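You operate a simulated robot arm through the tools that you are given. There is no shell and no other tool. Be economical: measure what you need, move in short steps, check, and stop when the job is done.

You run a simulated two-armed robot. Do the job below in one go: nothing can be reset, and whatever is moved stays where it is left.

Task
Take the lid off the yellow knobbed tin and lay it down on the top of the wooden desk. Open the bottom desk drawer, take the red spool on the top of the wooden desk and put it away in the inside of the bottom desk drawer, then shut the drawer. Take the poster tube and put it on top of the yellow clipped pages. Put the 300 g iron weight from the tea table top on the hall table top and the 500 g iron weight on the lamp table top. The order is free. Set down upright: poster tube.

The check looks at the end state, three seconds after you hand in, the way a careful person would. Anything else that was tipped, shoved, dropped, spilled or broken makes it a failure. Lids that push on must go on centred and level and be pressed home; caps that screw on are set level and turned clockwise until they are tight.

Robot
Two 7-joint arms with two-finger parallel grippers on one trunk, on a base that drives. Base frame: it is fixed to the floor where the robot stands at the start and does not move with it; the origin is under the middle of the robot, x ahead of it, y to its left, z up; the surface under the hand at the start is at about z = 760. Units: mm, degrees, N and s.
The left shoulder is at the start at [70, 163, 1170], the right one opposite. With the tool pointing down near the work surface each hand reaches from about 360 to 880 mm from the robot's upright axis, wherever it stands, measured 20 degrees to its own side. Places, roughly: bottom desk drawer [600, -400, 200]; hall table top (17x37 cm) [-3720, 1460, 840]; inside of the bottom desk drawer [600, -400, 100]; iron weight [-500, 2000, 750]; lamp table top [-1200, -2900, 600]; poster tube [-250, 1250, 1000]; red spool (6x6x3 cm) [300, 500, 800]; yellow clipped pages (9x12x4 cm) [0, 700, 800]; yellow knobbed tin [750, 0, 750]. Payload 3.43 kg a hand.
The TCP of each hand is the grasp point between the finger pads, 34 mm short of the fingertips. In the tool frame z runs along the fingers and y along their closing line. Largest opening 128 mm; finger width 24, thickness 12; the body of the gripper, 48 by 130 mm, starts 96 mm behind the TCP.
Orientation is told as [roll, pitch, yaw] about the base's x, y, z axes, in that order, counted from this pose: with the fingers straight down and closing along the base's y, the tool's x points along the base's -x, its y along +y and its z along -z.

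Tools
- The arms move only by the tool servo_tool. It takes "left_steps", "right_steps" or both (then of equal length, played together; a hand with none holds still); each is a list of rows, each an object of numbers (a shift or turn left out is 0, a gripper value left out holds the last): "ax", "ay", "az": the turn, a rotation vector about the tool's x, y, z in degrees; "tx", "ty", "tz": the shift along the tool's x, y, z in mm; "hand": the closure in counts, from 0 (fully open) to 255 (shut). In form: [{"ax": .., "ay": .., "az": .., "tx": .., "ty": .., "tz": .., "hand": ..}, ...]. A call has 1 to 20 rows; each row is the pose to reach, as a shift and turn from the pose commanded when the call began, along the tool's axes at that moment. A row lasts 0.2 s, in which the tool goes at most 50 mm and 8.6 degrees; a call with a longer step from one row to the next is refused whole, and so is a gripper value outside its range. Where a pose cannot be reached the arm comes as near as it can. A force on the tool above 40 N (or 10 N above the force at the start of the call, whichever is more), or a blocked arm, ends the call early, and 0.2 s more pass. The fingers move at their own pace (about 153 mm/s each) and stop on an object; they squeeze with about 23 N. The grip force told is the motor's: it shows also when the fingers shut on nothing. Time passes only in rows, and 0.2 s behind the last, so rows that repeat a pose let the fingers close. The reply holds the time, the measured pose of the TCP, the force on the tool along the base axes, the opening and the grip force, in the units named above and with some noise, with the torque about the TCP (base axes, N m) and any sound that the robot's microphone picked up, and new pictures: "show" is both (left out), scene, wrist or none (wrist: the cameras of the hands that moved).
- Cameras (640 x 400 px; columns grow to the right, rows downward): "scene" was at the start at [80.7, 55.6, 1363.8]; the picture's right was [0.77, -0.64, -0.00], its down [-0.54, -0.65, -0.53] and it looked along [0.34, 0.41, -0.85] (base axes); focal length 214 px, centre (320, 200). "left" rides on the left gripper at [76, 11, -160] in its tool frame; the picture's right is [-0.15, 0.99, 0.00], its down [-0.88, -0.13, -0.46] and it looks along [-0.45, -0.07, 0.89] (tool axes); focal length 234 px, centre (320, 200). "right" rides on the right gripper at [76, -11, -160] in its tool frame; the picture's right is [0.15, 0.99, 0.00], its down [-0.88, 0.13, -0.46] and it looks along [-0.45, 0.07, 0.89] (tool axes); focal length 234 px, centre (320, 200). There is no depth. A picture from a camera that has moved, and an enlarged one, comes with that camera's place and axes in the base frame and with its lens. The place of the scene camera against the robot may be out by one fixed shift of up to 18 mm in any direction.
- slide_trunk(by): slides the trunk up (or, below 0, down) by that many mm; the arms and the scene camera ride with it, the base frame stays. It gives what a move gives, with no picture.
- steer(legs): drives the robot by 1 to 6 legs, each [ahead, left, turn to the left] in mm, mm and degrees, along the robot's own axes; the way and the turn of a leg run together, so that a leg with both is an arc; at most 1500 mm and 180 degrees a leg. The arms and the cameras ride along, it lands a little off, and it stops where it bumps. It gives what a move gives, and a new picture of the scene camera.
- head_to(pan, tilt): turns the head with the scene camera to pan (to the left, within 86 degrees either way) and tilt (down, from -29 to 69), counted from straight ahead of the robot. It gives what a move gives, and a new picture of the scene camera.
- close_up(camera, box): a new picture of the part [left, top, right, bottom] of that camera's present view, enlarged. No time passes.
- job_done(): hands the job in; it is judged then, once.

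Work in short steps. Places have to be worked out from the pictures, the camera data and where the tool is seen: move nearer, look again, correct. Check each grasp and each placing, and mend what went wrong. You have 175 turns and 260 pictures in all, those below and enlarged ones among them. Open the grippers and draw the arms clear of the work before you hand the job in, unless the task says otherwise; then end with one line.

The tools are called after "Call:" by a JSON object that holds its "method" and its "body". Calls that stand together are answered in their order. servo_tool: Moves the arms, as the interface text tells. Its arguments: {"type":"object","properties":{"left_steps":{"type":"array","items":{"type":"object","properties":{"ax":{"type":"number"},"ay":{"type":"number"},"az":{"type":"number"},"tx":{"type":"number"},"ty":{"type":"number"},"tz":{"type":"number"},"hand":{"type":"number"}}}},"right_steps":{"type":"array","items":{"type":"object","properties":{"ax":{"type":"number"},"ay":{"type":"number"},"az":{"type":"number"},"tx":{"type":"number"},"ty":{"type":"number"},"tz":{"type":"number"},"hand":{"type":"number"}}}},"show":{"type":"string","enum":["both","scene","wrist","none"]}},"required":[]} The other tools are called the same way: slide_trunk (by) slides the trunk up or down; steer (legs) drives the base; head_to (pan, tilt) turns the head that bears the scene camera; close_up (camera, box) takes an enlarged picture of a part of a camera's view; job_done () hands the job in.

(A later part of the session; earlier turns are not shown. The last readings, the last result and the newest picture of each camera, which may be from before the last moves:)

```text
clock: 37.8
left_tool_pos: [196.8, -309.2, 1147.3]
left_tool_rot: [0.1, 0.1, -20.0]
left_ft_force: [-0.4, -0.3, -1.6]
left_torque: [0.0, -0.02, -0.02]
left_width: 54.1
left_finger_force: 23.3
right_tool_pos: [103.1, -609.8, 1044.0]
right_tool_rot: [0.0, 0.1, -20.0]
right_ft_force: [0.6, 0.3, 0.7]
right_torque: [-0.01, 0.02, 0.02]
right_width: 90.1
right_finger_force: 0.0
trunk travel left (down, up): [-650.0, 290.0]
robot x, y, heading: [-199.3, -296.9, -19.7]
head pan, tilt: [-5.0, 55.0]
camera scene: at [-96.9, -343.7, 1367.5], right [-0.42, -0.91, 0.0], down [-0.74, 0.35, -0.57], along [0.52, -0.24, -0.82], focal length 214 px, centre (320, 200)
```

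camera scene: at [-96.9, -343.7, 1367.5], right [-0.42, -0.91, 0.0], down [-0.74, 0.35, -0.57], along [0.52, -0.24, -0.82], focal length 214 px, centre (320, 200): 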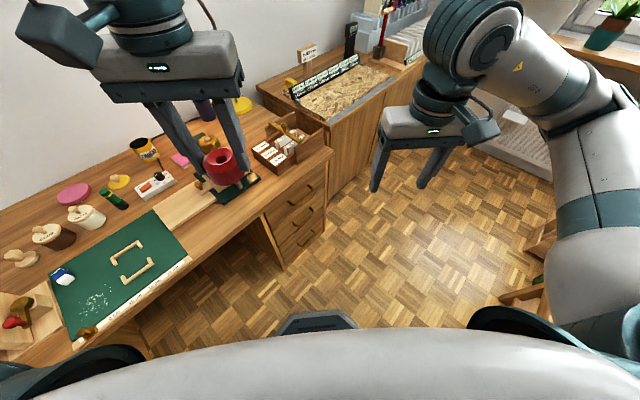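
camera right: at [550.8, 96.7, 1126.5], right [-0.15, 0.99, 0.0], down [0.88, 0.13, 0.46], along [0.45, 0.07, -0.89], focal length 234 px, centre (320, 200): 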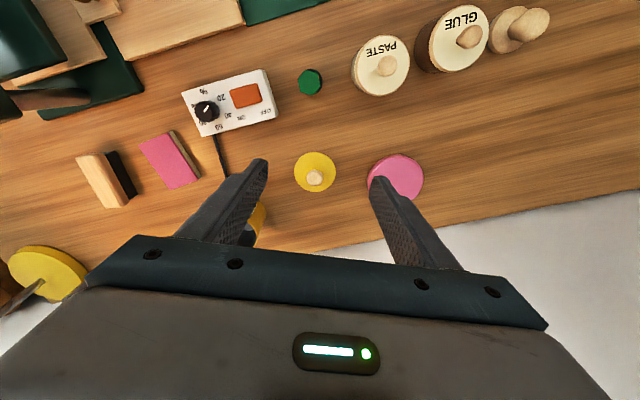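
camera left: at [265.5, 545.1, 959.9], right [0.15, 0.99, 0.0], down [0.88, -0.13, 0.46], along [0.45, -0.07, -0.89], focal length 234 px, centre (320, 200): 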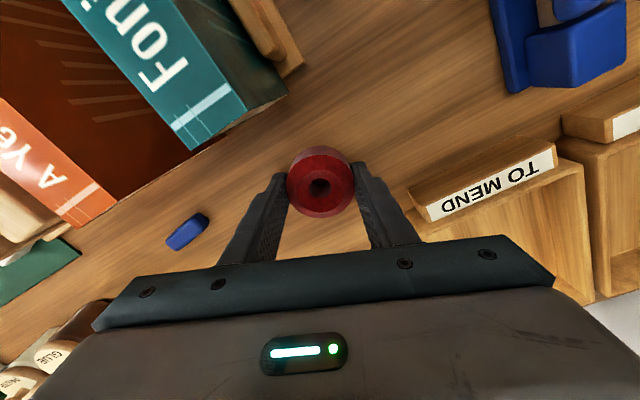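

Left hand is now clear of the desk edge. I yaw the right hand by 50° and move it outward, ahead of tilting it to point at the drawer front.

Call:
{"method": "servo_tool", "body": {"right_steps": [{"az": 8.3, "tx": -25, "ty": 21}, {"az": 16.6, "tx": -51, "ty": 42}, {"az": 25, "tx": -76, "ty": 64}, {"az": 33.3, "tx": -102, "ty": 85}, {"az": 41.6, "tx": -128, "ty": 107}, {"az": 50, "tx": -153, "ty": 128}], "show": "none"}}

Call:
{"method": "servo_tool", "body": {"right_steps": [{"ax": -8.3}, {"ax": -16.6}, {"ax": -25}, {"ax": -33.3}, {"ax": -41.6}, {"ax": -50}, {"ax": -58.3}, {"ax": -66.6}, {"ax": -75}], "show": "both"}}

```text
clock: 39.2
left_tool_pos: [196.5, -308.8, 1147.7]
left_tool_rot: [-0.1, 0.0, -20.1]
left_ft_force: [-0.5, 0.1, -1.2]
left_torque: [-0.01, -0.02, -0.01]
left_width: 53.3
left_finger_force: 22.5
right_tool_pos: [289.8, -542.7, 1044.7]
right_tool_rot: [-0.1, 0.1, -70.2]
right_ft_force: [0.4, 0.4, 0.3]
right_torque: [-0.01, 0.04, -0.01]
right_width: 90.3
right_finger_force: 0.1
trunk travel left (down, up): [-650.0, 290.0]
robot x, y, heading: [-194.1, -294.3, -20.2]
head pan, tilt: [-5.0, 55.0]
```

```text
clock: 41.2
left_tool_pos: [195.5, -309.1, 1148.6]
left_tool_rot: [0.0, 0.0, -20.0]
left_ft_force: [-0.1, 0.0, -1.1]
left_torque: [0.0, -0.01, 0.0]
left_width: 53.2
left_finger_force: 23.4
right_tool_pos: [295.6, -545.3, 1043.4]
right_tool_rot: [75.2, 0.0, -69.9]
right_ft_force: [0.4, 0.0, 0.5]
right_torque: [0.01, 0.02, 0.0]
right_width: 90.4
right_finger_force: 0.1
right hand out of reach, approached as far as the arm can: row 9
trunk travel left (down, up): [-650.0, 290.0]
robot x, y, heading: [-197.7, -295.3, -20.2]
head pan, tilt: [-5.0, 55.0]
camera scene: at [-98.8, -343.9, 1367.8], right [-0.42, -0.91, 0.0], down [-0.74, 0.35, -0.57], along [0.52, -0.24, -0.82], focal length 214 px, centre (320, 200)
camera right: at [122.1, -528.1, 1073.7], right [0.19, 0.22, 0.96], down [-0.08, -0.97, 0.24], along [0.98, -0.12, -0.16], focal length 234 px, centre (320, 200)
```

scene: 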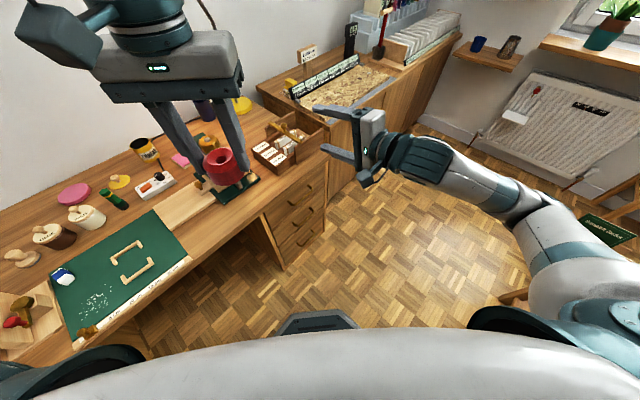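
right: 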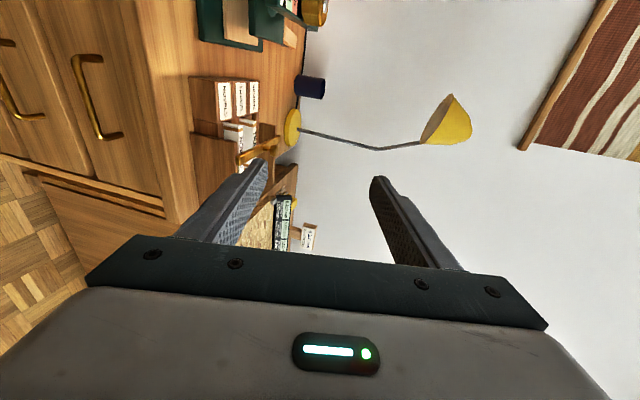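

Pose is right: fingers point at the drawer front, closing vertically. I lower the trunk, checking halfway.

Call:
{"method": "slide_trunk", "body": {"by": -450}}

Call:
{"method": "head_to", "body": {"pan": -15, "tilt": 45}}

```text
refused: -450 is not a number from -400 to 400
```

```text
clock: 41.9
left_tool_pos: [193.9, -308.7, 1147.3]
left_tool_rot: [-0.1, 0.0, -20.0]
left_ft_force: [0.4, 0.2, -0.8]
left_torque: [-0.01, 0.0, -0.01]
left_width: 53.4
left_finger_force: 22.7
right_tool_pos: [297.3, -545.2, 1042.9]
right_tool_rot: [74.9, 0.1, -70.0]
right_ft_force: [0.3, -0.3, -0.2]
right_torque: [-0.02, 0.01, -0.01]
right_width: 90.6
right_finger_force: 0.2
trunk travel left (down, up): [-650.0, 290.0]
robot x, y, heading: [-197.9, -300.6, -20.2]
head pan, tilt: [-15.0, 45.0]
camera scene: at [-96.9, -359.3, 1381.0], right [-0.57, -0.82, 0.0], down [-0.58, 0.41, -0.71], along [0.58, -0.41, -0.71], focal length 214 px, centre (320, 200)
```

scene: 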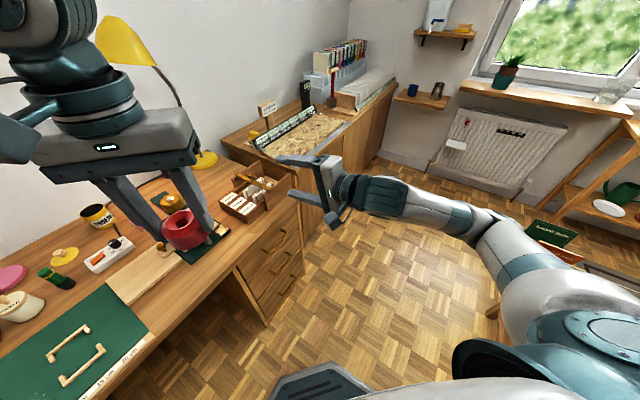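

Call:
{"method": "slide_trunk", "body": {"by": -350}}

Call:
{"method": "servo_tool", "body": {"right_steps": [{"tx": 0}], "show": "both"}}

```text
clock: 45.3
left_tool_pos: [195.5, -309.2, 798.7]
left_tool_rot: [-0.1, 0.0, -20.0]
left_ft_force: [-0.1, -0.5, 0.6]
left_torque: [0.0, -0.01, -0.01]
left_width: 53.2
left_finger_force: 23.0
right_tool_pos: [294.2, -544.6, 693.2]
right_tool_rot: [75.1, 0.0, -70.0]
right_ft_force: [0.1, 1.1, 0.5]
right_torque: [0.0, -0.01, 0.02]
right_width: 90.6
right_finger_force: 0.1
trunk travel left (down, up): [-300.0, 640.0]
robot x, y, heading: [-200.4, -296.9, -20.0]
head pan, tilt: [-15.0, 45.0]
```

```text
clock: 45.7
left_tool_pos: [194.4, -307.9, 798.3]
left_tool_rot: [0.0, 0.1, -20.0]
left_ft_force: [-0.3, 0.1, -0.2]
left_torque: [-0.01, -0.04, -0.01]
left_width: 53.4
left_finger_force: 22.9
right_tool_pos: [295.3, -545.7, 693.4]
right_tool_rot: [75.0, -0.1, -70.0]
right_ft_force: [-0.2, -0.7, 0.1]
right_torque: [0.01, 0.02, -0.03]
right_width: 90.4
right_finger_force: 0.1
trunk travel left (down, up): [-300.0, 640.0]
robot x, y, heading: [-197.3, -298.2, -19.8]
head pan, tilt: [-15.0, 45.0]
camera scene: at [-97.1, -359.5, 1031.1], right [-0.57, -0.82, 0.0], down [-0.58, 0.41, -0.71], along [0.58, -0.41, -0.71], focal length 214 px, centre (320, 200)
camera right: at [122.6, -527.6, 723.6], right [0.19, 0.22, 0.96], down [-0.08, -0.97, 0.24], along [0.98, -0.12, -0.17], focal length 234 px, centre (320, 200)
```

scene: 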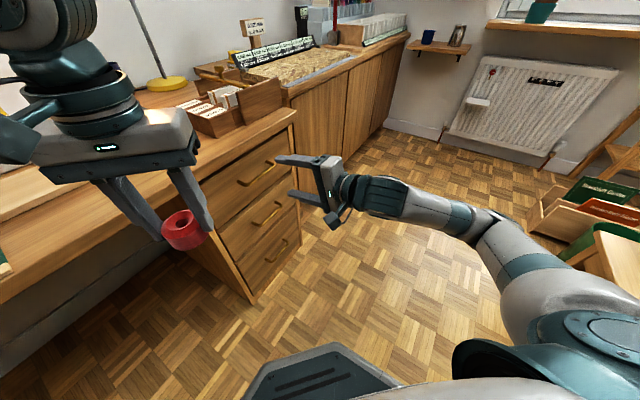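
right: 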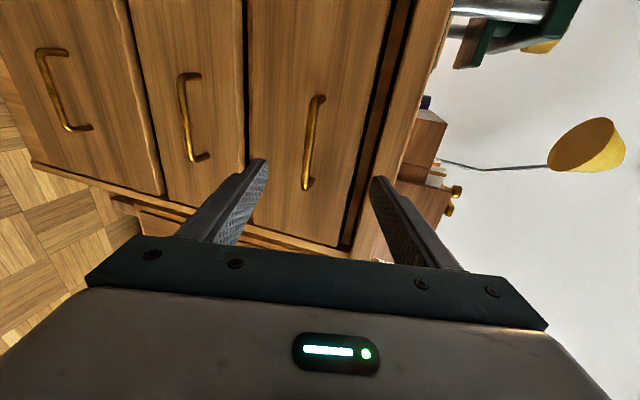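

Excellent view. Bottom handle triangulates to about (430, -492, 208). I lower the trunk the rest of the way and look again.

Call:
{"method": "slide_trunk", "body": {"by": -300}}

Call:
{"method": "servo_tool", "body": {"right_steps": [{"ty": -20, "tx": 0}, {"ty": -60}, {"ty": -100}, {"ty": -140}], "show": "both"}}

```text
clock: 48.7
left_tool_pos: [183.5, -315.5, 519.5]
left_tool_rot: [2.0, -2.2, -20.3]
left_ft_force: [-1.0, -0.3, -0.8]
left_torque: [0.01, -0.01, 0.01]
left_width: 53.1
left_finger_force: 23.4
right_tool_pos: [289.7, -548.2, 406.3]
right_tool_rot: [76.5, 0.6, -69.8]
right_ft_force: [0.3, -0.7, -0.2]
right_torque: [0.0, -0.03, -0.01]
right_width: 90.2
right_finger_force: 0.0
trunk travel left (down, up): [0.0, 940.0]
robot x, y, heading: [-203.3, -298.2, -19.9]
head pan, tilt: [-15.0, 45.0]
```

```text
clock: 49.7
left_tool_pos: [185.8, -316.4, 518.2]
left_tool_rot: [1.9, -2.2, -20.4]
left_ft_force: [-0.1, -0.3, -0.5]
left_torque: [-0.01, 0.01, -0.03]
left_width: 53.2
left_finger_force: 22.5
right_tool_pos: [259.2, -559.9, 268.4]
right_tool_rot: [76.5, 0.5, -69.8]
right_ft_force: [0.3, -1.4, 0.0]
right_torque: [-0.02, 0.0, -0.02]
right_width: 90.4
right_finger_force: 0.0
trunk travel left (down, up): [0.0, 940.0]
robot x, y, heading: [-199.0, -293.4, -19.7]
head pan, tilt: [-15.0, 45.0]
camera scene: at [-115.8, -384.3, 740.5], right [-0.57, -0.82, -0.05], down [-0.56, 0.43, -0.71], along [0.6, -0.38, -0.7], focal length 214 px, centre (320, 200)
camera right: at [85.9, -543.3, 295.8], right [0.17, 0.21, 0.96], down [-0.08, -0.97, 0.23], along [0.98, -0.12, -0.15], focal length 234 px, centre (320, 200)
```

scene: 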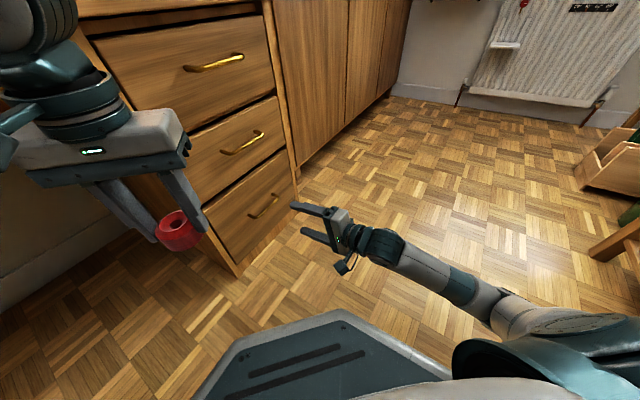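
right: 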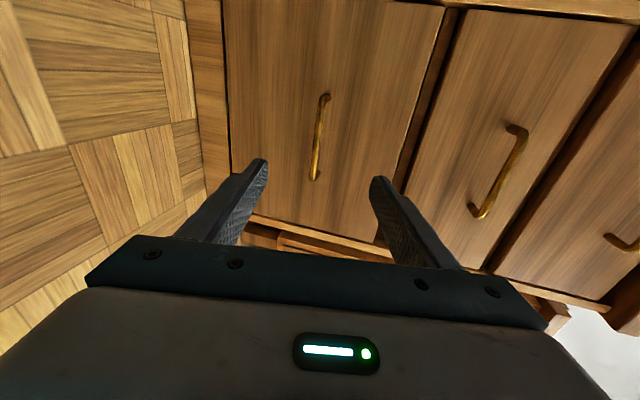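

The robot is now tilted about 2–3°, so something (probably the left elbow on the desk edge) is bearing. I raise the trunk a bit and look to the left.

Call:
{"method": "slide_trunk", "body": {"by": 80}}

Call:
{"method": "head_to", "body": {"pan": 50, "tilt": 30}}

```text
clock: 50.9
left_tool_pos: [196.0, -309.2, 577.4]
left_tool_rot: [-0.1, 0.1, -20.1]
left_ft_force: [-0.4, -0.5, 0.1]
left_torque: [-0.01, 0.0, -0.01]
left_width: 52.7
left_finger_force: 23.4
right_tool_pos: [263.7, -557.8, 335.8]
right_tool_rot: [75.0, 0.1, -70.2]
right_ft_force: [0.2, 0.1, -0.4]
right_torque: [0.07, 0.0, -0.03]
right_width: 90.6
right_finger_force: 0.0
trunk travel left (down, up): [-80.0, 860.0]
robot x, y, heading: [-197.7, -298.3, -19.8]
head pan, tilt: [-15.0, 45.0]
```

```text
clock: 52.2
left_tool_pos: [195.0, -309.3, 577.9]
left_tool_rot: [0.1, 0.0, -20.0]
left_ft_force: [-0.8, 0.3, -1.1]
left_torque: [-0.01, -0.02, 0.02]
left_width: 52.9
left_finger_force: 23.0
right_tool_pos: [261.0, -557.9, 337.7]
right_tool_rot: [75.0, 0.1, -70.0]
right_ft_force: [0.1, 0.4, -0.4]
right_torque: [-0.03, -0.01, 0.01]
right_width: 90.7
right_finger_force: 0.0
trunk travel left (down, up): [-80.0, 860.0]
robot x, y, heading: [-196.4, -298.8, -19.8]
head pan, tilt: [50.0, 30.0]
camera scene: at [-85.4, -267.6, 833.7], right [0.5, -0.87, 0.0], down [-0.43, -0.25, -0.87], along [0.75, 0.43, -0.5], focal length 214 px, centre (320, 200)
```

scene: 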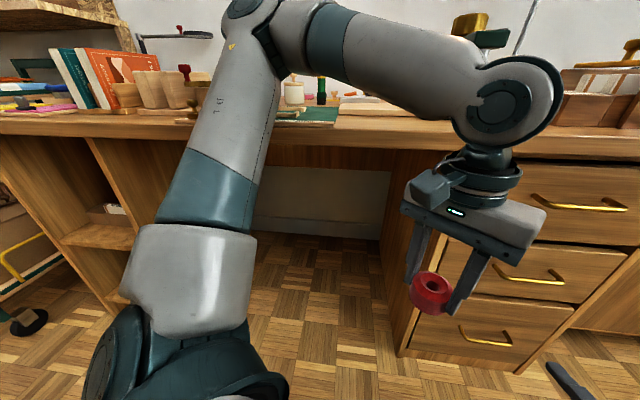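

Tilt is gone; it was the left elbow over the desk. I work at this trunk height, lowering the right hand toward handle level.

Call:
{"method": "servo_tool", "body": {"right_steps": [{"ty": -20, "tz": 15}, {"ty": -50, "tz": 30}, {"ty": -80, "tz": 45}, {"ty": -105, "tz": 60}, {"ty": -105, "tz": 75}], "show": "wrist"}}

Call:
{"method": "head_to", "body": {"pan": -10, "tilt": 45}}

```text
clock: 53.5
left_tool_pos: [194.9, -308.9, 578.9]
left_tool_rot: [0.0, 0.0, -19.9]
left_ft_force: [-0.5, -0.6, -0.4]
left_torque: [0.01, 0.0, 0.0]
left_width: 52.8
left_finger_force: 22.7
right_tool_pos: [305.4, -542.3, 214.7]
right_tool_rot: [75.0, 0.0, -70.0]
right_ft_force: [-0.7, 0.1, 0.4]
right_torque: [0.01, -0.02, 0.01]
right_width: 90.4
right_finger_force: 0.3
trunk travel left (down, up): [-80.0, 860.0]
robot x, y, heading: [-200.0, -299.1, -20.3]
head pan, tilt: [50.0, 30.0]
camera right: at [132.5, -524.4, 246.3], right [0.19, 0.22, 0.96], down [-0.08, -0.97, 0.24], along [0.98, -0.12, -0.17], focal length 234 px, centre (320, 200)
```

right: 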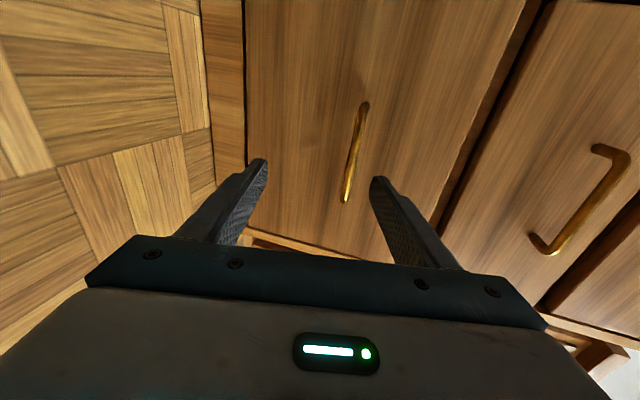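

```text
clock: 54.8
left_tool_pos: [194.9, -309.1, 578.5]
left_tool_rot: [0.0, 0.1, -20.0]
left_ft_force: [0.8, 0.3, -0.8]
left_torque: [0.02, 0.04, 0.0]
left_width: 52.8
left_finger_force: 22.9
right_tool_pos: [305.5, -542.3, 217.0]
right_tool_rot: [75.0, 0.0, -70.0]
right_ft_force: [0.6, 0.3, -0.4]
right_torque: [0.04, 0.01, 0.01]
right_width: 90.3
right_finger_force: 0.0
trunk travel left (down, up): [-80.0, 860.0]
robot x, y, heading: [-197.9, -299.0, -19.9]
head pan, tilt: [-10.0, 45.0]
camera scene: at [-93.3, -353.4, 811.1], right [-0.5, -0.87, 0.0], down [-0.61, 0.35, -0.71], along [0.61, -0.35, -0.71], focal length 214 px, centre (320, 200)
```

scene: 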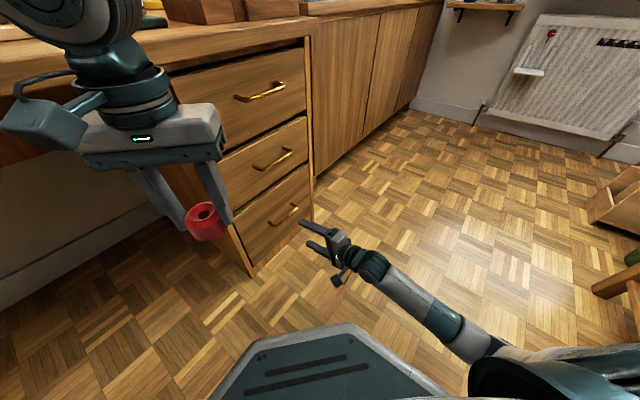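

Handle now triangulates to about (422, -492, 227). I advance so the pads straddle the bar, watching for contact.

Call:
{"method": "servo_tool", "body": {"right_steps": [{"ty": 20, "tx": 7, "tz": 10}, {"ty": 42, "tx": 7, "tz": 30}, {"ty": 42, "tx": 7, "tz": 55}, {"ty": 42, "tx": 7, "tz": 80}, {"ty": 42, "tx": 7, "tz": 95}], "show": "both"}}

Call:
{"method": "close_up", "body": {"camera": "scene", "box": [220, 150, 380, 290]}}

```text
clock: 56.0
left_tool_pos: [194.6, -309.6, 578.8]
left_tool_rot: [0.0, -0.1, -20.1]
left_ft_force: [-0.4, 0.1, -0.8]
left_torque: [0.05, -0.03, -0.01]
left_width: 52.4
left_finger_force: 23.2
right_tool_pos: [398.3, -500.5, 231.4]
right_tool_rot: [75.1, -0.1, -70.0]
right_ft_force: [-14.8, -2.4, 3.4]
right_torque: [0.22, -0.83, 0.27]
right_width: 90.0
right_finger_force: 0.1
trunk travel left (down, up): [-80.0, 860.0]
robot x, y, heading: [-198.6, -298.4, -20.2]
head pan, tilt: [-10.0, 45.0]
camera scene: at [-94.4, -353.7, 811.3], right [-0.5, -0.87, 0.0], down [-0.61, 0.35, -0.71], along [0.61, -0.35, -0.71], focal length 214 px, centre (320, 200)
camera right: at [225.4, -483.7, 262.4], right [0.19, 0.22, 0.96], down [-0.08, -0.97, 0.24], along [0.98, -0.12, -0.17], focal length 234 px, centre (320, 200)
```

scene: 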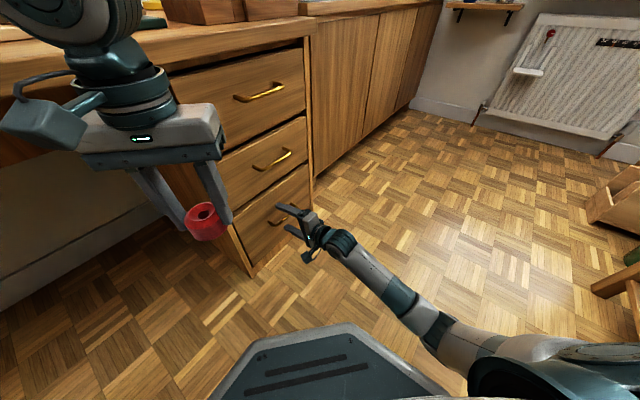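
right: 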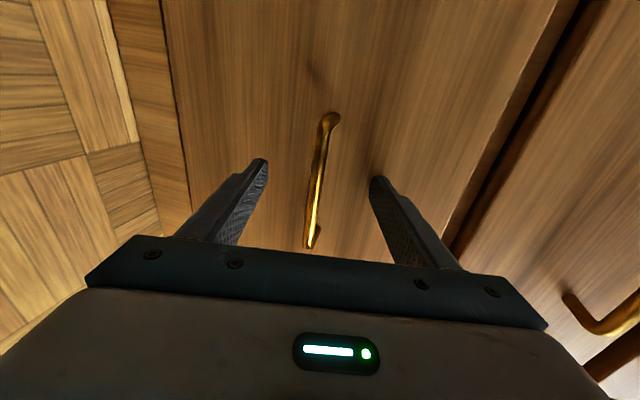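

```text
2.86 times, centred on (300, 220) of scene
camera zoom: at [-94.4, -353.7, 811.3], right [-0.5, -0.87, 0.0], down [-0.61, 0.35, -0.71], along [0.61, -0.35, -0.71], focal length 613 px, centre (377, 143)
```

zoom: 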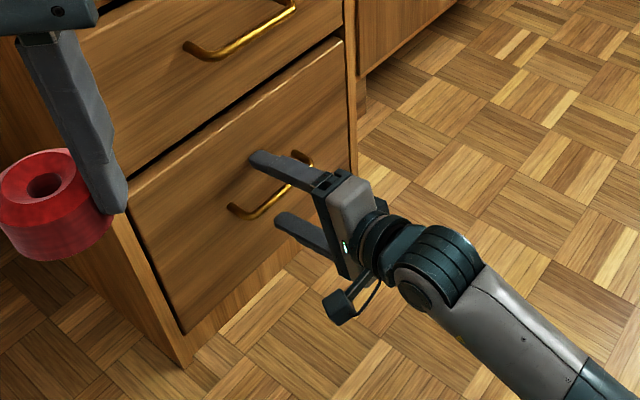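

Upper fingertip just touches the drawer face and the bar lies between the fingers. I back off 3 mm and close on the bar.

Call:
{"method": "servo_tool", "body": {"right_steps": [{"tz": -3}, {"tz": -3, "hand": 255}, {"tz": -3, "hand": 255}, {"tz": -3, "hand": 255}, {"tz": -3, "hand": 255}], "show": "wrist"}}

```text
clock: 57.1
left_tool_pos: [196.3, -308.9, 577.2]
left_tool_rot: [0.0, 0.1, -20.0]
left_ft_force: [-0.8, 0.1, -0.4]
left_torque: [0.01, 0.01, 0.0]
left_width: 52.7
left_finger_force: 23.0
right_tool_pos: [396.4, -501.7, 229.7]
right_tool_rot: [74.7, 0.1, -70.0]
right_ft_force: [-2.2, 2.2, -18.5]
right_torque: [-1.14, -0.19, -0.04]
right_width: 11.2
right_finger_force: 44.0
trunk travel left (down, up): [-80.0, 860.0]
robot x, y, heading: [-197.1, -301.7, -19.7]
head pan, tilt: [-10.0, 45.0]
camera right: at [223.4, -484.2, 260.7], right [0.2, 0.23, 0.95], down [-0.08, -0.97, 0.25], along [0.98, -0.12, -0.17], focal length 234 px, centre (320, 200)
```

right: 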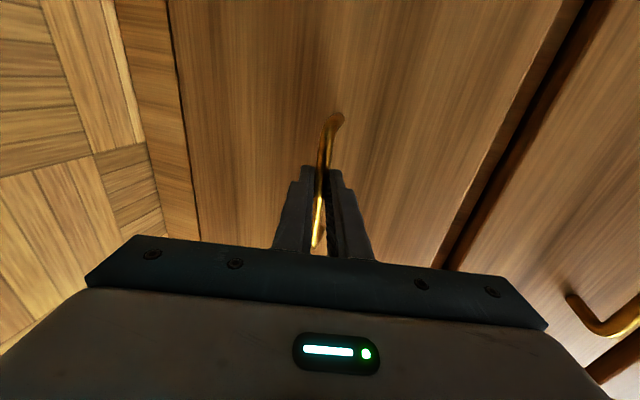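

Bar gripped. I ease down 3 mm to relieve the load and pull straight out along the drawer's axis.

Call:
{"method": "servo_tool", "body": {"right_steps": [{"ty": -3}, {"tz": -10, "ty": -5.6}, {"tz": -24, "ty": -9.5}, {"tz": -39, "ty": -13.5}, {"tz": -58, "ty": -18.5}, {"tz": -77, "ty": -23.6}, {"tz": -97, "ty": -29}], "show": "both"}}

```text
clock: 58.8
left_tool_pos: [196.3, -311.5, 576.4]
left_tool_rot: [0.0, 0.1, -20.1]
left_ft_force: [0.0, 0.2, 0.2]
left_torque: [0.03, 0.03, 0.0]
left_width: 52.2
left_finger_force: 22.9
right_tool_pos: [301.9, -539.8, 228.8]
right_tool_rot: [74.9, -0.1, -70.4]
right_ft_force: [11.4, -27.5, -15.2]
right_torque: [-1.13, -0.19, -0.11]
right_width: 10.9
right_finger_force: 43.7
trunk travel left (down, up): [-80.0, 860.0]
robot x, y, heading: [-199.5, -299.0, -20.2]
head pan, tilt: [-10.0, 45.0]
camera scene: at [-92.4, -354.5, 810.8], right [-0.5, -0.87, 0.0], down [-0.61, 0.36, -0.71], along [0.61, -0.35, -0.71], focal length 214 px, centre (320, 200)
camera right: at [128.7, -522.0, 260.0], right [0.19, 0.23, 0.95], down [-0.09, -0.97, 0.25], along [0.98, -0.13, -0.17], focal length 234 px, centre (320, 200)
```

scene: 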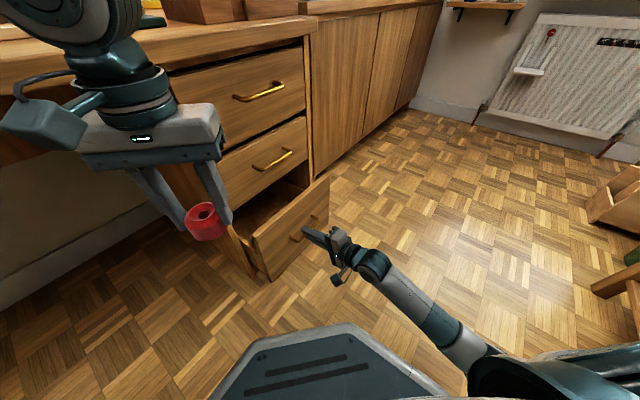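
right: 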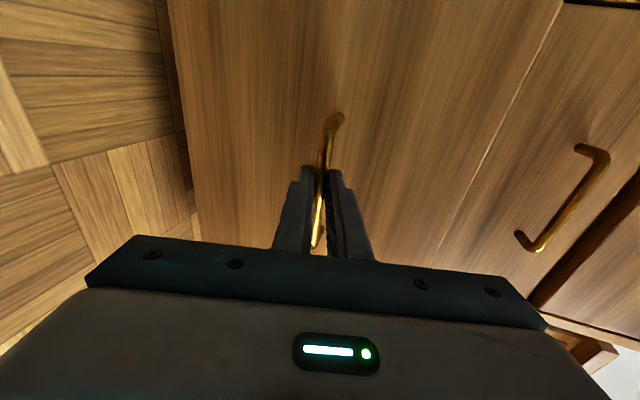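

It slides well; the true axis is nearer 22°. I continue pulling with that correction.

Call:
{"method": "servo_tool", "body": {"right_steps": [{"tx": -3.5, "ty": -2}, {"tx": -4.5, "ty": -7, "tz": -19}, {"tx": -5.2, "ty": -12, "tz": -38}, {"tx": -6, "ty": -17.5, "tz": -58}, {"tx": -7, "ty": -23, "tz": -78}, {"tx": -7.8, "ty": -28, "tz": -97}, {"tx": -8.5, "ty": -33, "tz": -116}, {"tx": -9.5, "ty": -38, "tz": -135}, {"tx": -10.5, "ty": -43.5, "tz": -155}], "show": "scene"}}

```text
clock: 60.8
left_tool_pos: [194.9, -307.4, 578.6]
left_tool_rot: [0.0, 0.0, -20.0]
left_ft_force: [-0.9, 0.4, -0.9]
left_torque: [0.02, 0.0, 0.01]
left_width: 52.1
left_finger_force: 23.2
right_tool_pos: [154.6, -601.0, 229.1]
right_tool_rot: [75.2, -0.1, -70.1]
right_ft_force: [6.6, -12.6, 6.8]
right_torque: [-1.06, -0.57, -0.14]
right_width: 10.7
right_finger_force: 44.4
trunk travel left (down, up): [-80.0, 860.0]
robot x, y, heading: [-198.9, -299.1, -19.9]
head pan, tilt: [-10.0, 45.0]
camera scene: at [-93.6, -353.3, 811.3], right [-0.5, -0.87, 0.0], down [-0.61, 0.35, -0.71], along [0.61, -0.35, -0.71], focal length 214 px, centre (320, 200)
```

scene: 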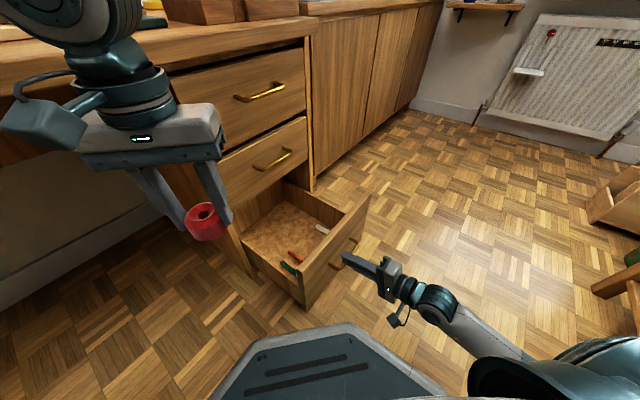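

Drawer is open 260 mm (axis 22.4°). The left elbow lacks room beside the desk, so I'll hand the spool over to the right hand via the desk top. I release the handle, back off, and raise the trunk.

Call:
{"method": "servo_tool", "body": {"right_steps": [{"hand": 75}, {"hand": 75}, {"hand": 75}, {"tz": -30}, {"tz": -60}, {"tz": -85}], "show": "none"}}

Call:
{"method": "slide_trunk", "body": {"by": 400}}

Call:
{"method": "slide_trunk", "body": {"by": 170}}

Call:
{"method": "head_to", "body": {"pan": 10, "tilt": 50}}

```text
clock: 62.1
left_tool_pos: [200.6, -304.8, 573.9]
left_tool_rot: [0.4, 0.2, -19.5]
left_ft_force: [0.6, 0.4, -0.3]
left_torque: [-0.01, 0.01, 0.02]
left_width: 52.6
left_finger_force: 22.7
right_tool_pos: [92.1, -622.9, 249.9]
right_tool_rot: [76.7, 0.9, -70.0]
right_ft_force: [-0.1, 0.5, -0.6]
right_torque: [0.0, -0.02, -0.02]
right_width: 90.6
right_finger_force: 0.1
trunk travel left (down, up): [-80.0, 860.0]
robot x, y, heading: [-188.7, -296.7, -19.5]
head pan, tilt: [-10.0, 45.0]
```

```text
clock: 66.0
left_tool_pos: [195.7, -309.0, 977.7]
left_tool_rot: [0.0, 0.0, -20.0]
left_ft_force: [-0.5, 1.1, -0.4]
left_torque: [-0.02, 0.0, 0.0]
left_width: 52.3
left_finger_force: 22.7
right_tool_pos: [77.7, -628.8, 649.9]
right_tool_rot: [75.0, 0.1, -69.9]
right_ft_force: [-0.4, 1.3, 0.5]
right_torque: [0.02, -0.05, 0.0]
right_width: 90.5
right_finger_force: 0.1
trunk travel left (down, up): [-480.0, 460.0]
robot x, y, heading: [-199.3, -299.3, -19.9]
head pan, tilt: [-10.0, 45.0]
```

```text
clock: 67.9
left_tool_pos: [195.2, -309.1, 1147.5]
left_tool_rot: [0.0, 0.0, -20.0]
left_ft_force: [-0.1, 0.2, -0.1]
left_torque: [0.03, 0.0, -0.03]
left_width: 51.8
left_finger_force: 23.2
right_tool_pos: [77.6, -630.2, 819.3]
right_tool_rot: [75.0, -0.1, -70.0]
right_ft_force: [0.9, 0.0, 0.2]
right_torque: [0.03, 0.01, -0.02]
right_width: 90.6
right_finger_force: 0.0
trunk travel left (down, up): [-650.0, 290.0]
robot x, y, heading: [-194.4, -299.1, -20.0]
head pan, tilt: [-10.0, 45.0]
```

```text
clock: 68.7
left_tool_pos: [195.3, -308.8, 1147.9]
left_tool_rot: [-0.1, 0.0, -20.0]
left_ft_force: [0.6, -0.6, -0.2]
left_torque: [0.0, -0.01, 0.02]
left_width: 52.0
left_finger_force: 22.8
right_tool_pos: [76.6, -630.2, 820.5]
right_tool_rot: [75.0, -0.1, -70.0]
right_ft_force: [-0.1, -0.1, -0.2]
right_torque: [-0.02, -0.01, -0.01]
right_width: 90.4
right_finger_force: 0.1
trunk travel left (down, up): [-650.0, 290.0]
robot x, y, heading: [-196.7, -295.4, -19.9]
head pan, tilt: [10.0, 50.0]
camera scene: at [-88.0, -326.3, 1374.2], right [-0.18, -0.98, 0.0], down [-0.75, 0.13, -0.64], along [0.63, -0.11, -0.77], focal length 214 px, centre (320, 200)
```

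scene: 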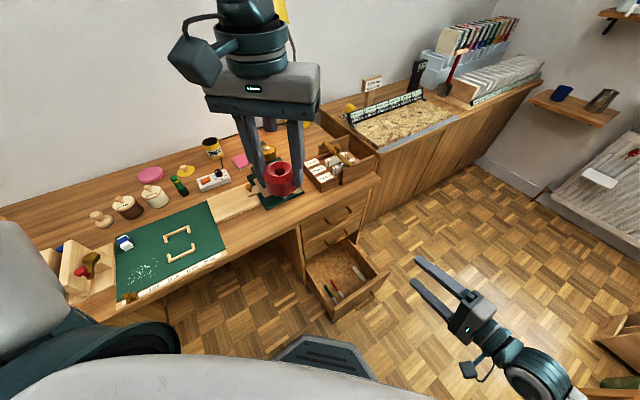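

I zoom on the desk front strip for a free spot for the spool.

Call:
{"method": "close_up", "body": {"camera": "scene", "box": [200, 140, 400, 265]}}

```text
3.20 times, centred on (300, 202) of scene
camera zoom: at [-88.0, -326.3, 1374.2], right [-0.18, -0.98, 0.0], down [-0.75, 0.13, -0.64], along [0.63, -0.11, -0.77], focal length 686 px, centre (384, 192)
```

zoom: 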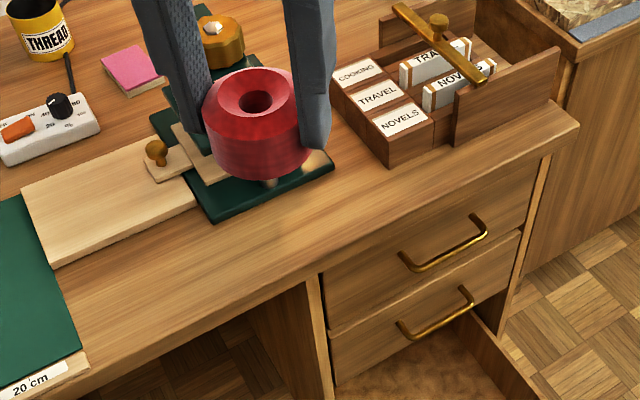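

Free strip in front of the press at about (382, -328). I turn the left hand to close along the desk edge and bring the spool above that spot.

Call:
{"method": "servo_tool", "body": {"left_steps": [{"az": -8.4, "tx": -36, "ty": 9, "tz": 20}, {"az": -16.8, "tx": -72, "ty": 18, "tz": 45}, {"az": -25.2, "tx": -108, "ty": 27, "tz": 70}, {"az": -33.6, "tx": -144, "ty": 36, "tz": 95}, {"az": -42, "tx": -182, "ty": 46, "tz": 120}, {"az": -42, "tx": -182, "ty": 46, "tz": 165}, {"az": -42, "tx": -182, "ty": 46, "tz": 210}, {"az": -42, "tx": -182, "ty": 46, "tz": 255}, {"az": -42, "tx": -182, "ty": 46, "tz": 290}], "show": "both"}}

```text
clock: 70.7
left_tool_pos: [378.1, -298.4, 877.6]
left_tool_rot: [-0.1, 0.0, 22.0]
left_ft_force: [0.1, 0.0, -0.2]
left_torque: [0.05, -0.02, -0.02]
left_width: 51.1
left_finger_force: 23.9
left hand out of reach, approached as far as the arm can: row 8, 9
right_tool_pos: [77.5, -629.5, 820.3]
right_tool_rot: [75.0, 0.1, -70.0]
right_ft_force: [0.3, -0.3, 0.5]
right_torque: [0.02, -0.01, 0.02]
right_width: 90.4
right_finger_force: 0.1
trunk travel left (down, up): [-650.0, 290.0]
robot x, y, heading: [-196.5, -296.5, -19.9]
head pan, tilt: [10.0, 50.0]
camera scene: at [-87.4, -326.1, 1374.1], right [-0.17, -0.98, 0.0], down [-0.75, 0.13, -0.64], along [0.63, -0.11, -0.77], focal length 214 px, centre (320, 200)
camera left: at [303.9, -314.7, 1038.9], right [-0.23, 0.97, 0.0], down [0.87, 0.21, 0.46], along [0.44, 0.11, -0.89], focal length 234 px, centre (320, 200)
```

scene: 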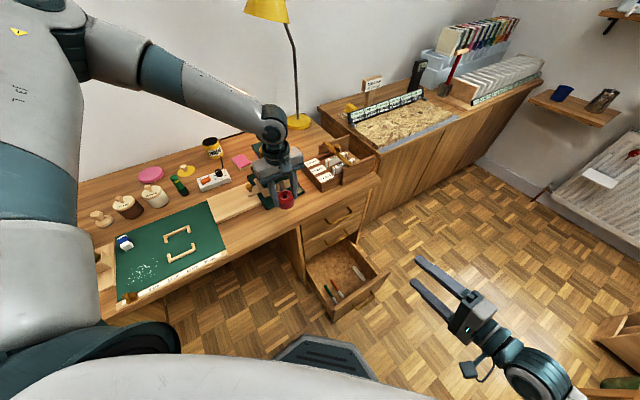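
left: 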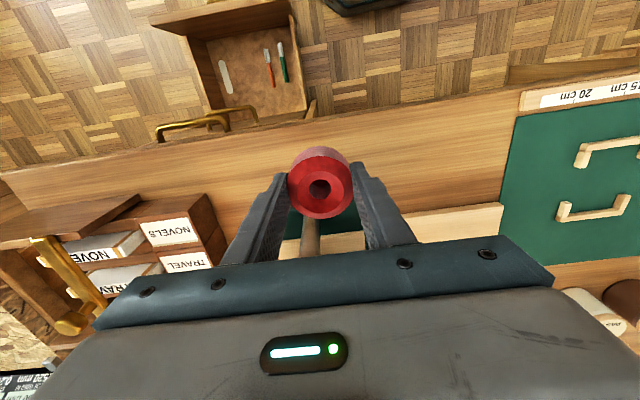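

Spot below is clear wood; the arm can't go lower at this posture, so I lower the trunk to set the spool down.

Call:
{"method": "slide_trunk", "body": {"by": -72}}

Call:
{"method": "close_up", "body": {"camera": "scene", "box": [230, 90, 330, 220]}}

```text
clock: 71.8
left_tool_pos: [377.7, -298.1, 807.1]
left_tool_rot: [0.0, 0.0, 22.0]
left_ft_force: [0.2, 0.6, 0.2]
left_torque: [0.01, 0.0, -0.03]
left_width: 51.3
left_finger_force: 22.3
right_tool_pos: [77.4, -629.1, 747.8]
right_tool_rot: [74.9, 0.0, -70.0]
right_ft_force: [0.1, -0.5, -1.1]
right_torque: [0.01, 0.02, -0.01]
right_width: 90.5
right_finger_force: 0.1
trunk travel left (down, up): [-578.0, 362.0]
robot x, y, heading: [-196.2, -300.1, -19.8]
head pan, tilt: [10.0, 50.0]
```

```text
3.08 times, centred on (280, 155) of scene
camera zoom: at [-88.1, -326.1, 1302.2], right [-0.17, -0.98, 0.0], down [-0.75, 0.13, -0.64], along [0.63, -0.11, -0.77], focal length 660 px, centre (443, 338)
```

zoom: 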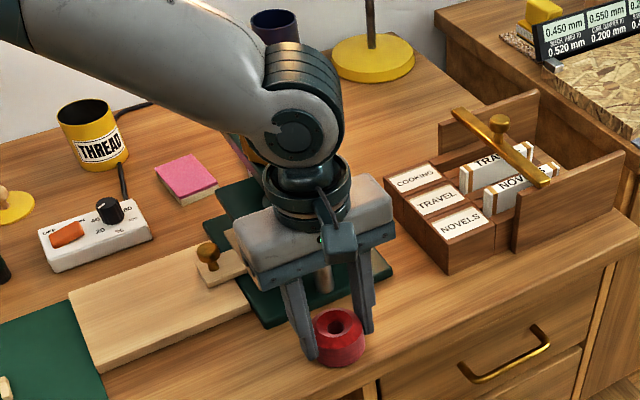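

Call:
{"method": "slide_trunk", "body": {"by": -9}}

Call:
{"method": "close_up", "body": {"camera": "left", "box": [220, 60, 420, 260]}}

```text
clock: 72.4
left_tool_pos: [378.2, -297.8, 799.5]
left_tool_rot: [-0.1, -0.1, 22.0]
left_ft_force: [0.1, 3.2, 14.4]
left_torque: [0.29, 0.17, -0.1]
left_width: 51.0
left_finger_force: 23.1
right_tool_pos: [77.2, -628.8, 741.1]
right_tool_rot: [75.2, 0.0, -69.9]
right_ft_force: [0.6, 0.0, 0.2]
right_torque: [-0.01, -0.01, 0.01]
right_width: 90.3
right_finger_force: 0.0
trunk travel left (down, up): [-569.0, 371.0]
robot x, y, heading: [-197.6, -298.8, -20.0]
head pan, tilt: [10.0, 50.0]
```

```text
2.00 times, centred on (320, 160) of left
camera zoom: at [303.1, -314.8, 960.0], right [-0.23, 0.97, 0.0], down [0.86, 0.21, 0.46], along [0.45, 0.1, -0.89], focal length 468 px, centre (320, 280)
```

zoom: 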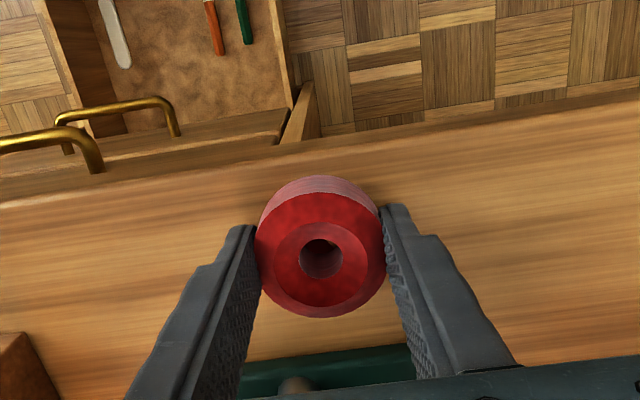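

Spool rests on the desk. I open the left hand, rise, and move it away to the left.

Call:
{"method": "servo_tool", "body": {"left_steps": [{"hand": 95}, {"hand": 95}, {"tz": -10, "hand": 95}, {"tz": -50}, {"tz": -100}, {"tz": -150}, {"tz": -200}, {"tz": -240, "ty": 30}, {"tz": -260, "ty": 75, "tx": 15}, {"tz": -280, "ty": 120, "tx": 35}, {"tz": -280, "ty": 165, "tx": 55}, {"tz": -280, "ty": 210, "tx": 80}, {"tz": -280, "ty": 250, "tx": 110}], "right_steps": [{"ax": 0}, {"ax": 0}, {"ax": 8.3}, {"ax": 16.6}, {"ax": 25}, {"ax": 33.3}, {"ax": 41.6}, {"ax": 50}, {"ax": 58.3}, {"ax": 66.6}, {"ax": 75}, {"ax": 75}, {"ax": 75}], "show": "scene"}}

```text
refused: row 9 steps farther than a row can; nothing moved
```

Call:
{"method": "servo_tool", "body": {"left_steps": [{"hand": 95}, {"hand": 95}, {"tz": -10, "hand": 95}, {"tz": -50}, {"tz": -95}, {"tz": -140}, {"tz": -185}, {"tz": -220, "ty": 20}, {"tz": -240, "ty": 55, "tx": 15}, {"tz": -255, "ty": 95, "tx": 30}, {"tz": -260, "ty": 135, "tx": 50}, {"tz": -260, "ty": 170, "tx": 75}, {"tz": -260, "ty": 205, "tx": 100}], "right_steps": [{"ax": 0}, {"ax": 0}, {"ax": 8.3}, {"ax": 16.6}, {"ax": 25}, {"ax": 33.3}, {"ax": 41.6}, {"ax": 50}, {"ax": 58.3}, {"ax": 66.6}, {"ax": 75}, {"ax": 75}, {"ax": 75}], "show": "scene"}}

```text
clock: 75.2
left_tool_pos: [207.8, -143.5, 1058.2]
left_tool_rot: [-0.1, -0.1, 22.1]
left_ft_force: [-0.6, 0.3, -0.5]
left_torque: [-0.03, -0.05, 0.0]
left_width: 80.3
left_finger_force: 0.0
right_tool_pos: [75.5, -627.0, 740.4]
right_tool_rot: [-0.1, 0.0, -70.1]
right_ft_force: [-0.1, -0.5, 0.4]
right_torque: [-0.03, -0.02, 0.01]
right_width: 90.5
right_finger_force: 0.0
right hand out of reach, approached as far as the arm can: row 4, 5, 6, 7, 8, 9, 10
trunk travel left (down, up): [-569.0, 371.0]
robot x, y, heading: [-200.3, -293.4, -20.0]
head pan, tilt: [10.0, 50.0]
camera scene: at [-89.5, -324.8, 1293.4], right [-0.17, -0.98, 0.0], down [-0.75, 0.13, -0.64], along [0.63, -0.11, -0.77], focal length 214 px, centre (320, 200)
```

scene: 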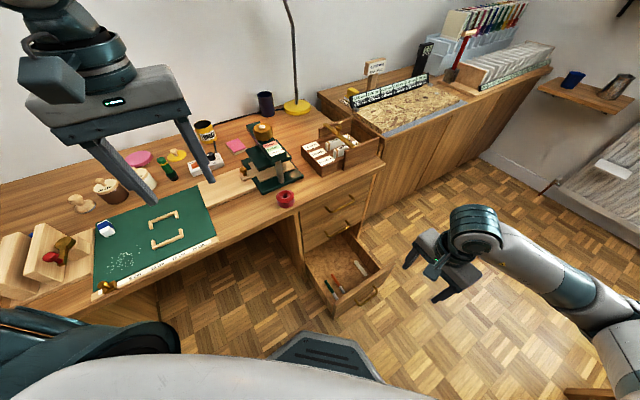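

The spool stands fine. I raise the right hand, bring it over the spool and turn it.

Call:
{"method": "servo_tool", "body": {"right_steps": [{"tz": -45, "hand": 90}, {"tz": -90}, {"tz": -135}, {"tz": -180}, {"tz": -220, "az": -5}, {"tz": -220, "az": -11, "tx": 20, "ty": 39}, {"tz": -220, "az": -17, "tx": 41, "ty": 79}, {"tz": -220, "az": -23, "tx": 61, "ty": 118}, {"tz": -220, "az": -29, "tx": 82, "ty": 158}, {"tz": -220, "az": -35, "tx": 103, "ty": 198}, {"tz": -220, "az": -41, "tx": 124, "ty": 237}, {"tz": -220, "az": -47, "tx": 144, "ty": 277}, {"tz": -220, "az": -53, "tx": 165, "ty": 317}, {"tz": -220, "az": -59, "tx": 185, "ty": 356}, {"tz": -220, "az": -60, "tx": 206, "ty": 396}], "show": "both"}}

```text
clock: 78.4
left_tool_pos: [210.7, -142.4, 1057.7]
left_tool_rot: [-0.1, 0.1, 22.1]
left_ft_force: [0.3, 1.2, -1.0]
left_torque: [-0.02, 0.03, 0.0]
left_width: 80.4
left_finger_force: 0.2
right_tool_pos: [380.5, -299.5, 958.8]
right_tool_rot: [-0.1, 0.0, -9.9]
right_ft_force: [0.4, 0.4, -0.7]
right_torque: [-0.05, 0.03, -0.02]
right_width: 82.7
right_finger_force: 0.1
right hand out of reach, approached as far as the arm can: row 2, 3
trunk travel left (down, up): [-569.0, 371.0]
robot x, y, heading: [-196.0, -298.0, -19.9]
head pan, tilt: [10.0, 50.0]
camera scene: at [-87.3, -324.0, 1293.1], right [-0.17, -0.98, 0.0], down [-0.75, 0.13, -0.64], along [0.63, -0.11, -0.77], focal length 214 px, centre (320, 200)
camera right: at [303.6, -296.9, 1118.7], right [0.03, 1.0, 0.0], down [0.89, -0.02, 0.46], along [0.46, -0.01, -0.89], focal length 234 px, centre (320, 200)
```

scene: 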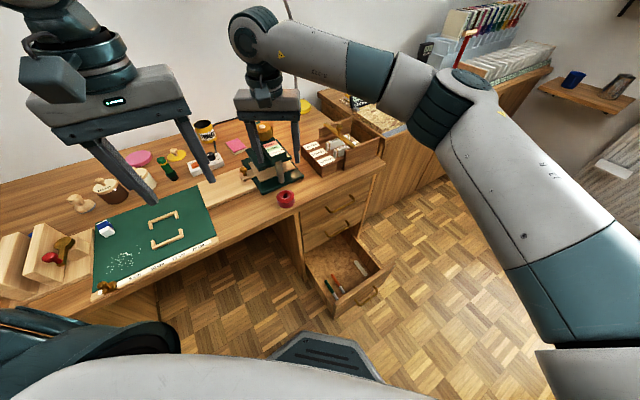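
right: 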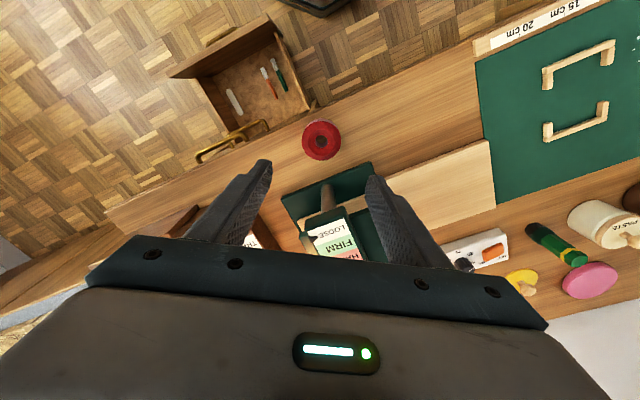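

Spool is directly below. For clearance to the press I turn the hand parallel to the desk edge while descending, then stop above.

Call:
{"method": "servo_tool", "body": {"right_steps": [{"az": -8, "ty": 2}, {"az": -16, "ty": 2}, {"az": -24, "ty": 2, "tz": 20}, {"az": -32, "ty": 2, "tz": 50}, {"az": -32, "ty": 2, "tz": 90}, {"az": -32, "ty": 2, "tz": 110}], "show": "both"}}

```text
clock: 79.8
left_tool_pos: [209.2, -144.6, 1059.1]
left_tool_rot: [-0.1, 0.0, 22.0]
left_ft_force: [0.9, 0.1, 0.5]
left_torque: [0.02, -0.02, 0.0]
left_width: 80.4
left_finger_force: 0.1
right_tool_pos: [379.0, -298.8, 849.4]
right_tool_rot: [0.0, -0.1, 22.1]
right_ft_force: [-0.5, -0.4, 0.1]
right_torque: [-0.01, -0.01, -0.03]
right_width: 82.9
right_finger_force: 0.0
trunk travel left (down, up): [-569.0, 371.0]
robot x, y, heading: [-196.6, -298.9, -20.0]
head pan, tilt: [10.0, 50.0]
camera scene: at [-87.7, -325.9, 1293.2], right [-0.17, -0.98, 0.0], down [-0.75, 0.13, -0.64], along [0.63, -0.11, -0.77], focal length 214 px, centre (320, 200)
camera right: at [313.2, -337.2, 1008.6], right [-0.51, 0.86, 0.0], down [0.77, 0.45, 0.46], along [0.39, 0.23, -0.89], focal length 234 px, centre (320, 200)
```

scene: 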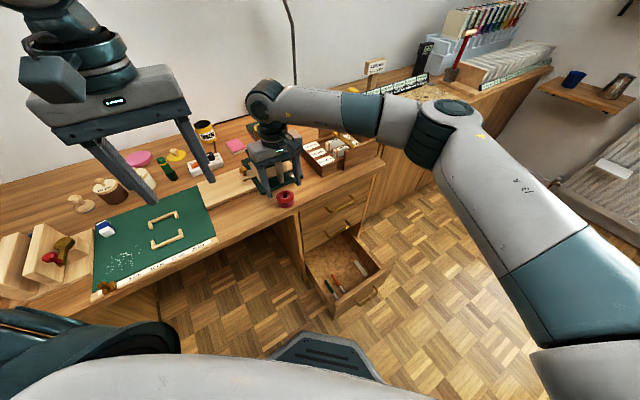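
right: 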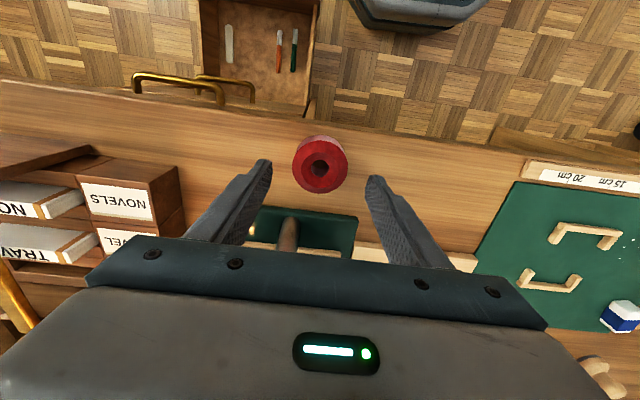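

Centred. Descend and grip.

Call:
{"method": "servo_tool", "body": {"right_steps": [{"tz": 25}, {"tz": 45}, {"tz": 51}, {"tz": 51, "hand": 255}, {"tz": 51, "hand": 255}, {"tz": 51, "hand": 255}, {"tz": 10}, {"tz": -35}, {"tz": -80}, {"tz": -125}], "show": "wrist"}}

```text
clock: 82.0
left_tool_pos: [208.1, -144.4, 1058.7]
left_tool_rot: [-0.1, 0.0, 22.0]
left_ft_force: [0.5, 0.0, 0.1]
left_torque: [0.01, -0.01, -0.02]
left_width: 80.5
left_finger_force: 0.1
right_tool_pos: [380.4, -297.3, 975.1]
right_tool_rot: [-0.1, -0.1, 22.0]
right_ft_force: [-0.6, 0.1, 0.1]
right_torque: [0.01, 0.02, 0.03]
right_width: 50.8
right_finger_force: 22.9
trunk travel left (down, up): [-569.0, 371.0]
robot x, y, heading: [-195.2, -293.9, -20.0]
head pan, tilt: [10.0, 50.0]
camera right: at [312.8, -335.8, 1135.7], right [-0.51, 0.86, 0.0], down [0.77, 0.45, 0.46], along [0.39, 0.23, -0.89], focal length 234 px, centre (320, 200)
```

right: 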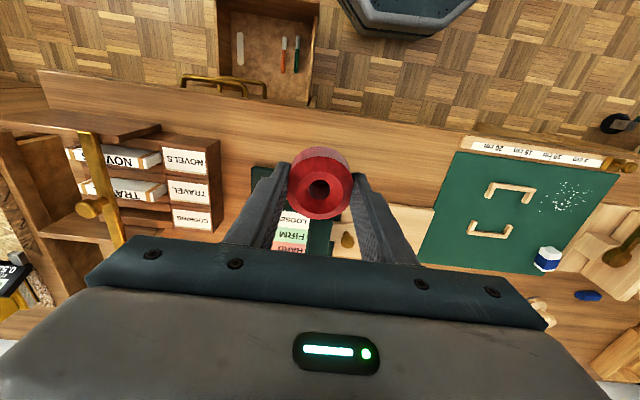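

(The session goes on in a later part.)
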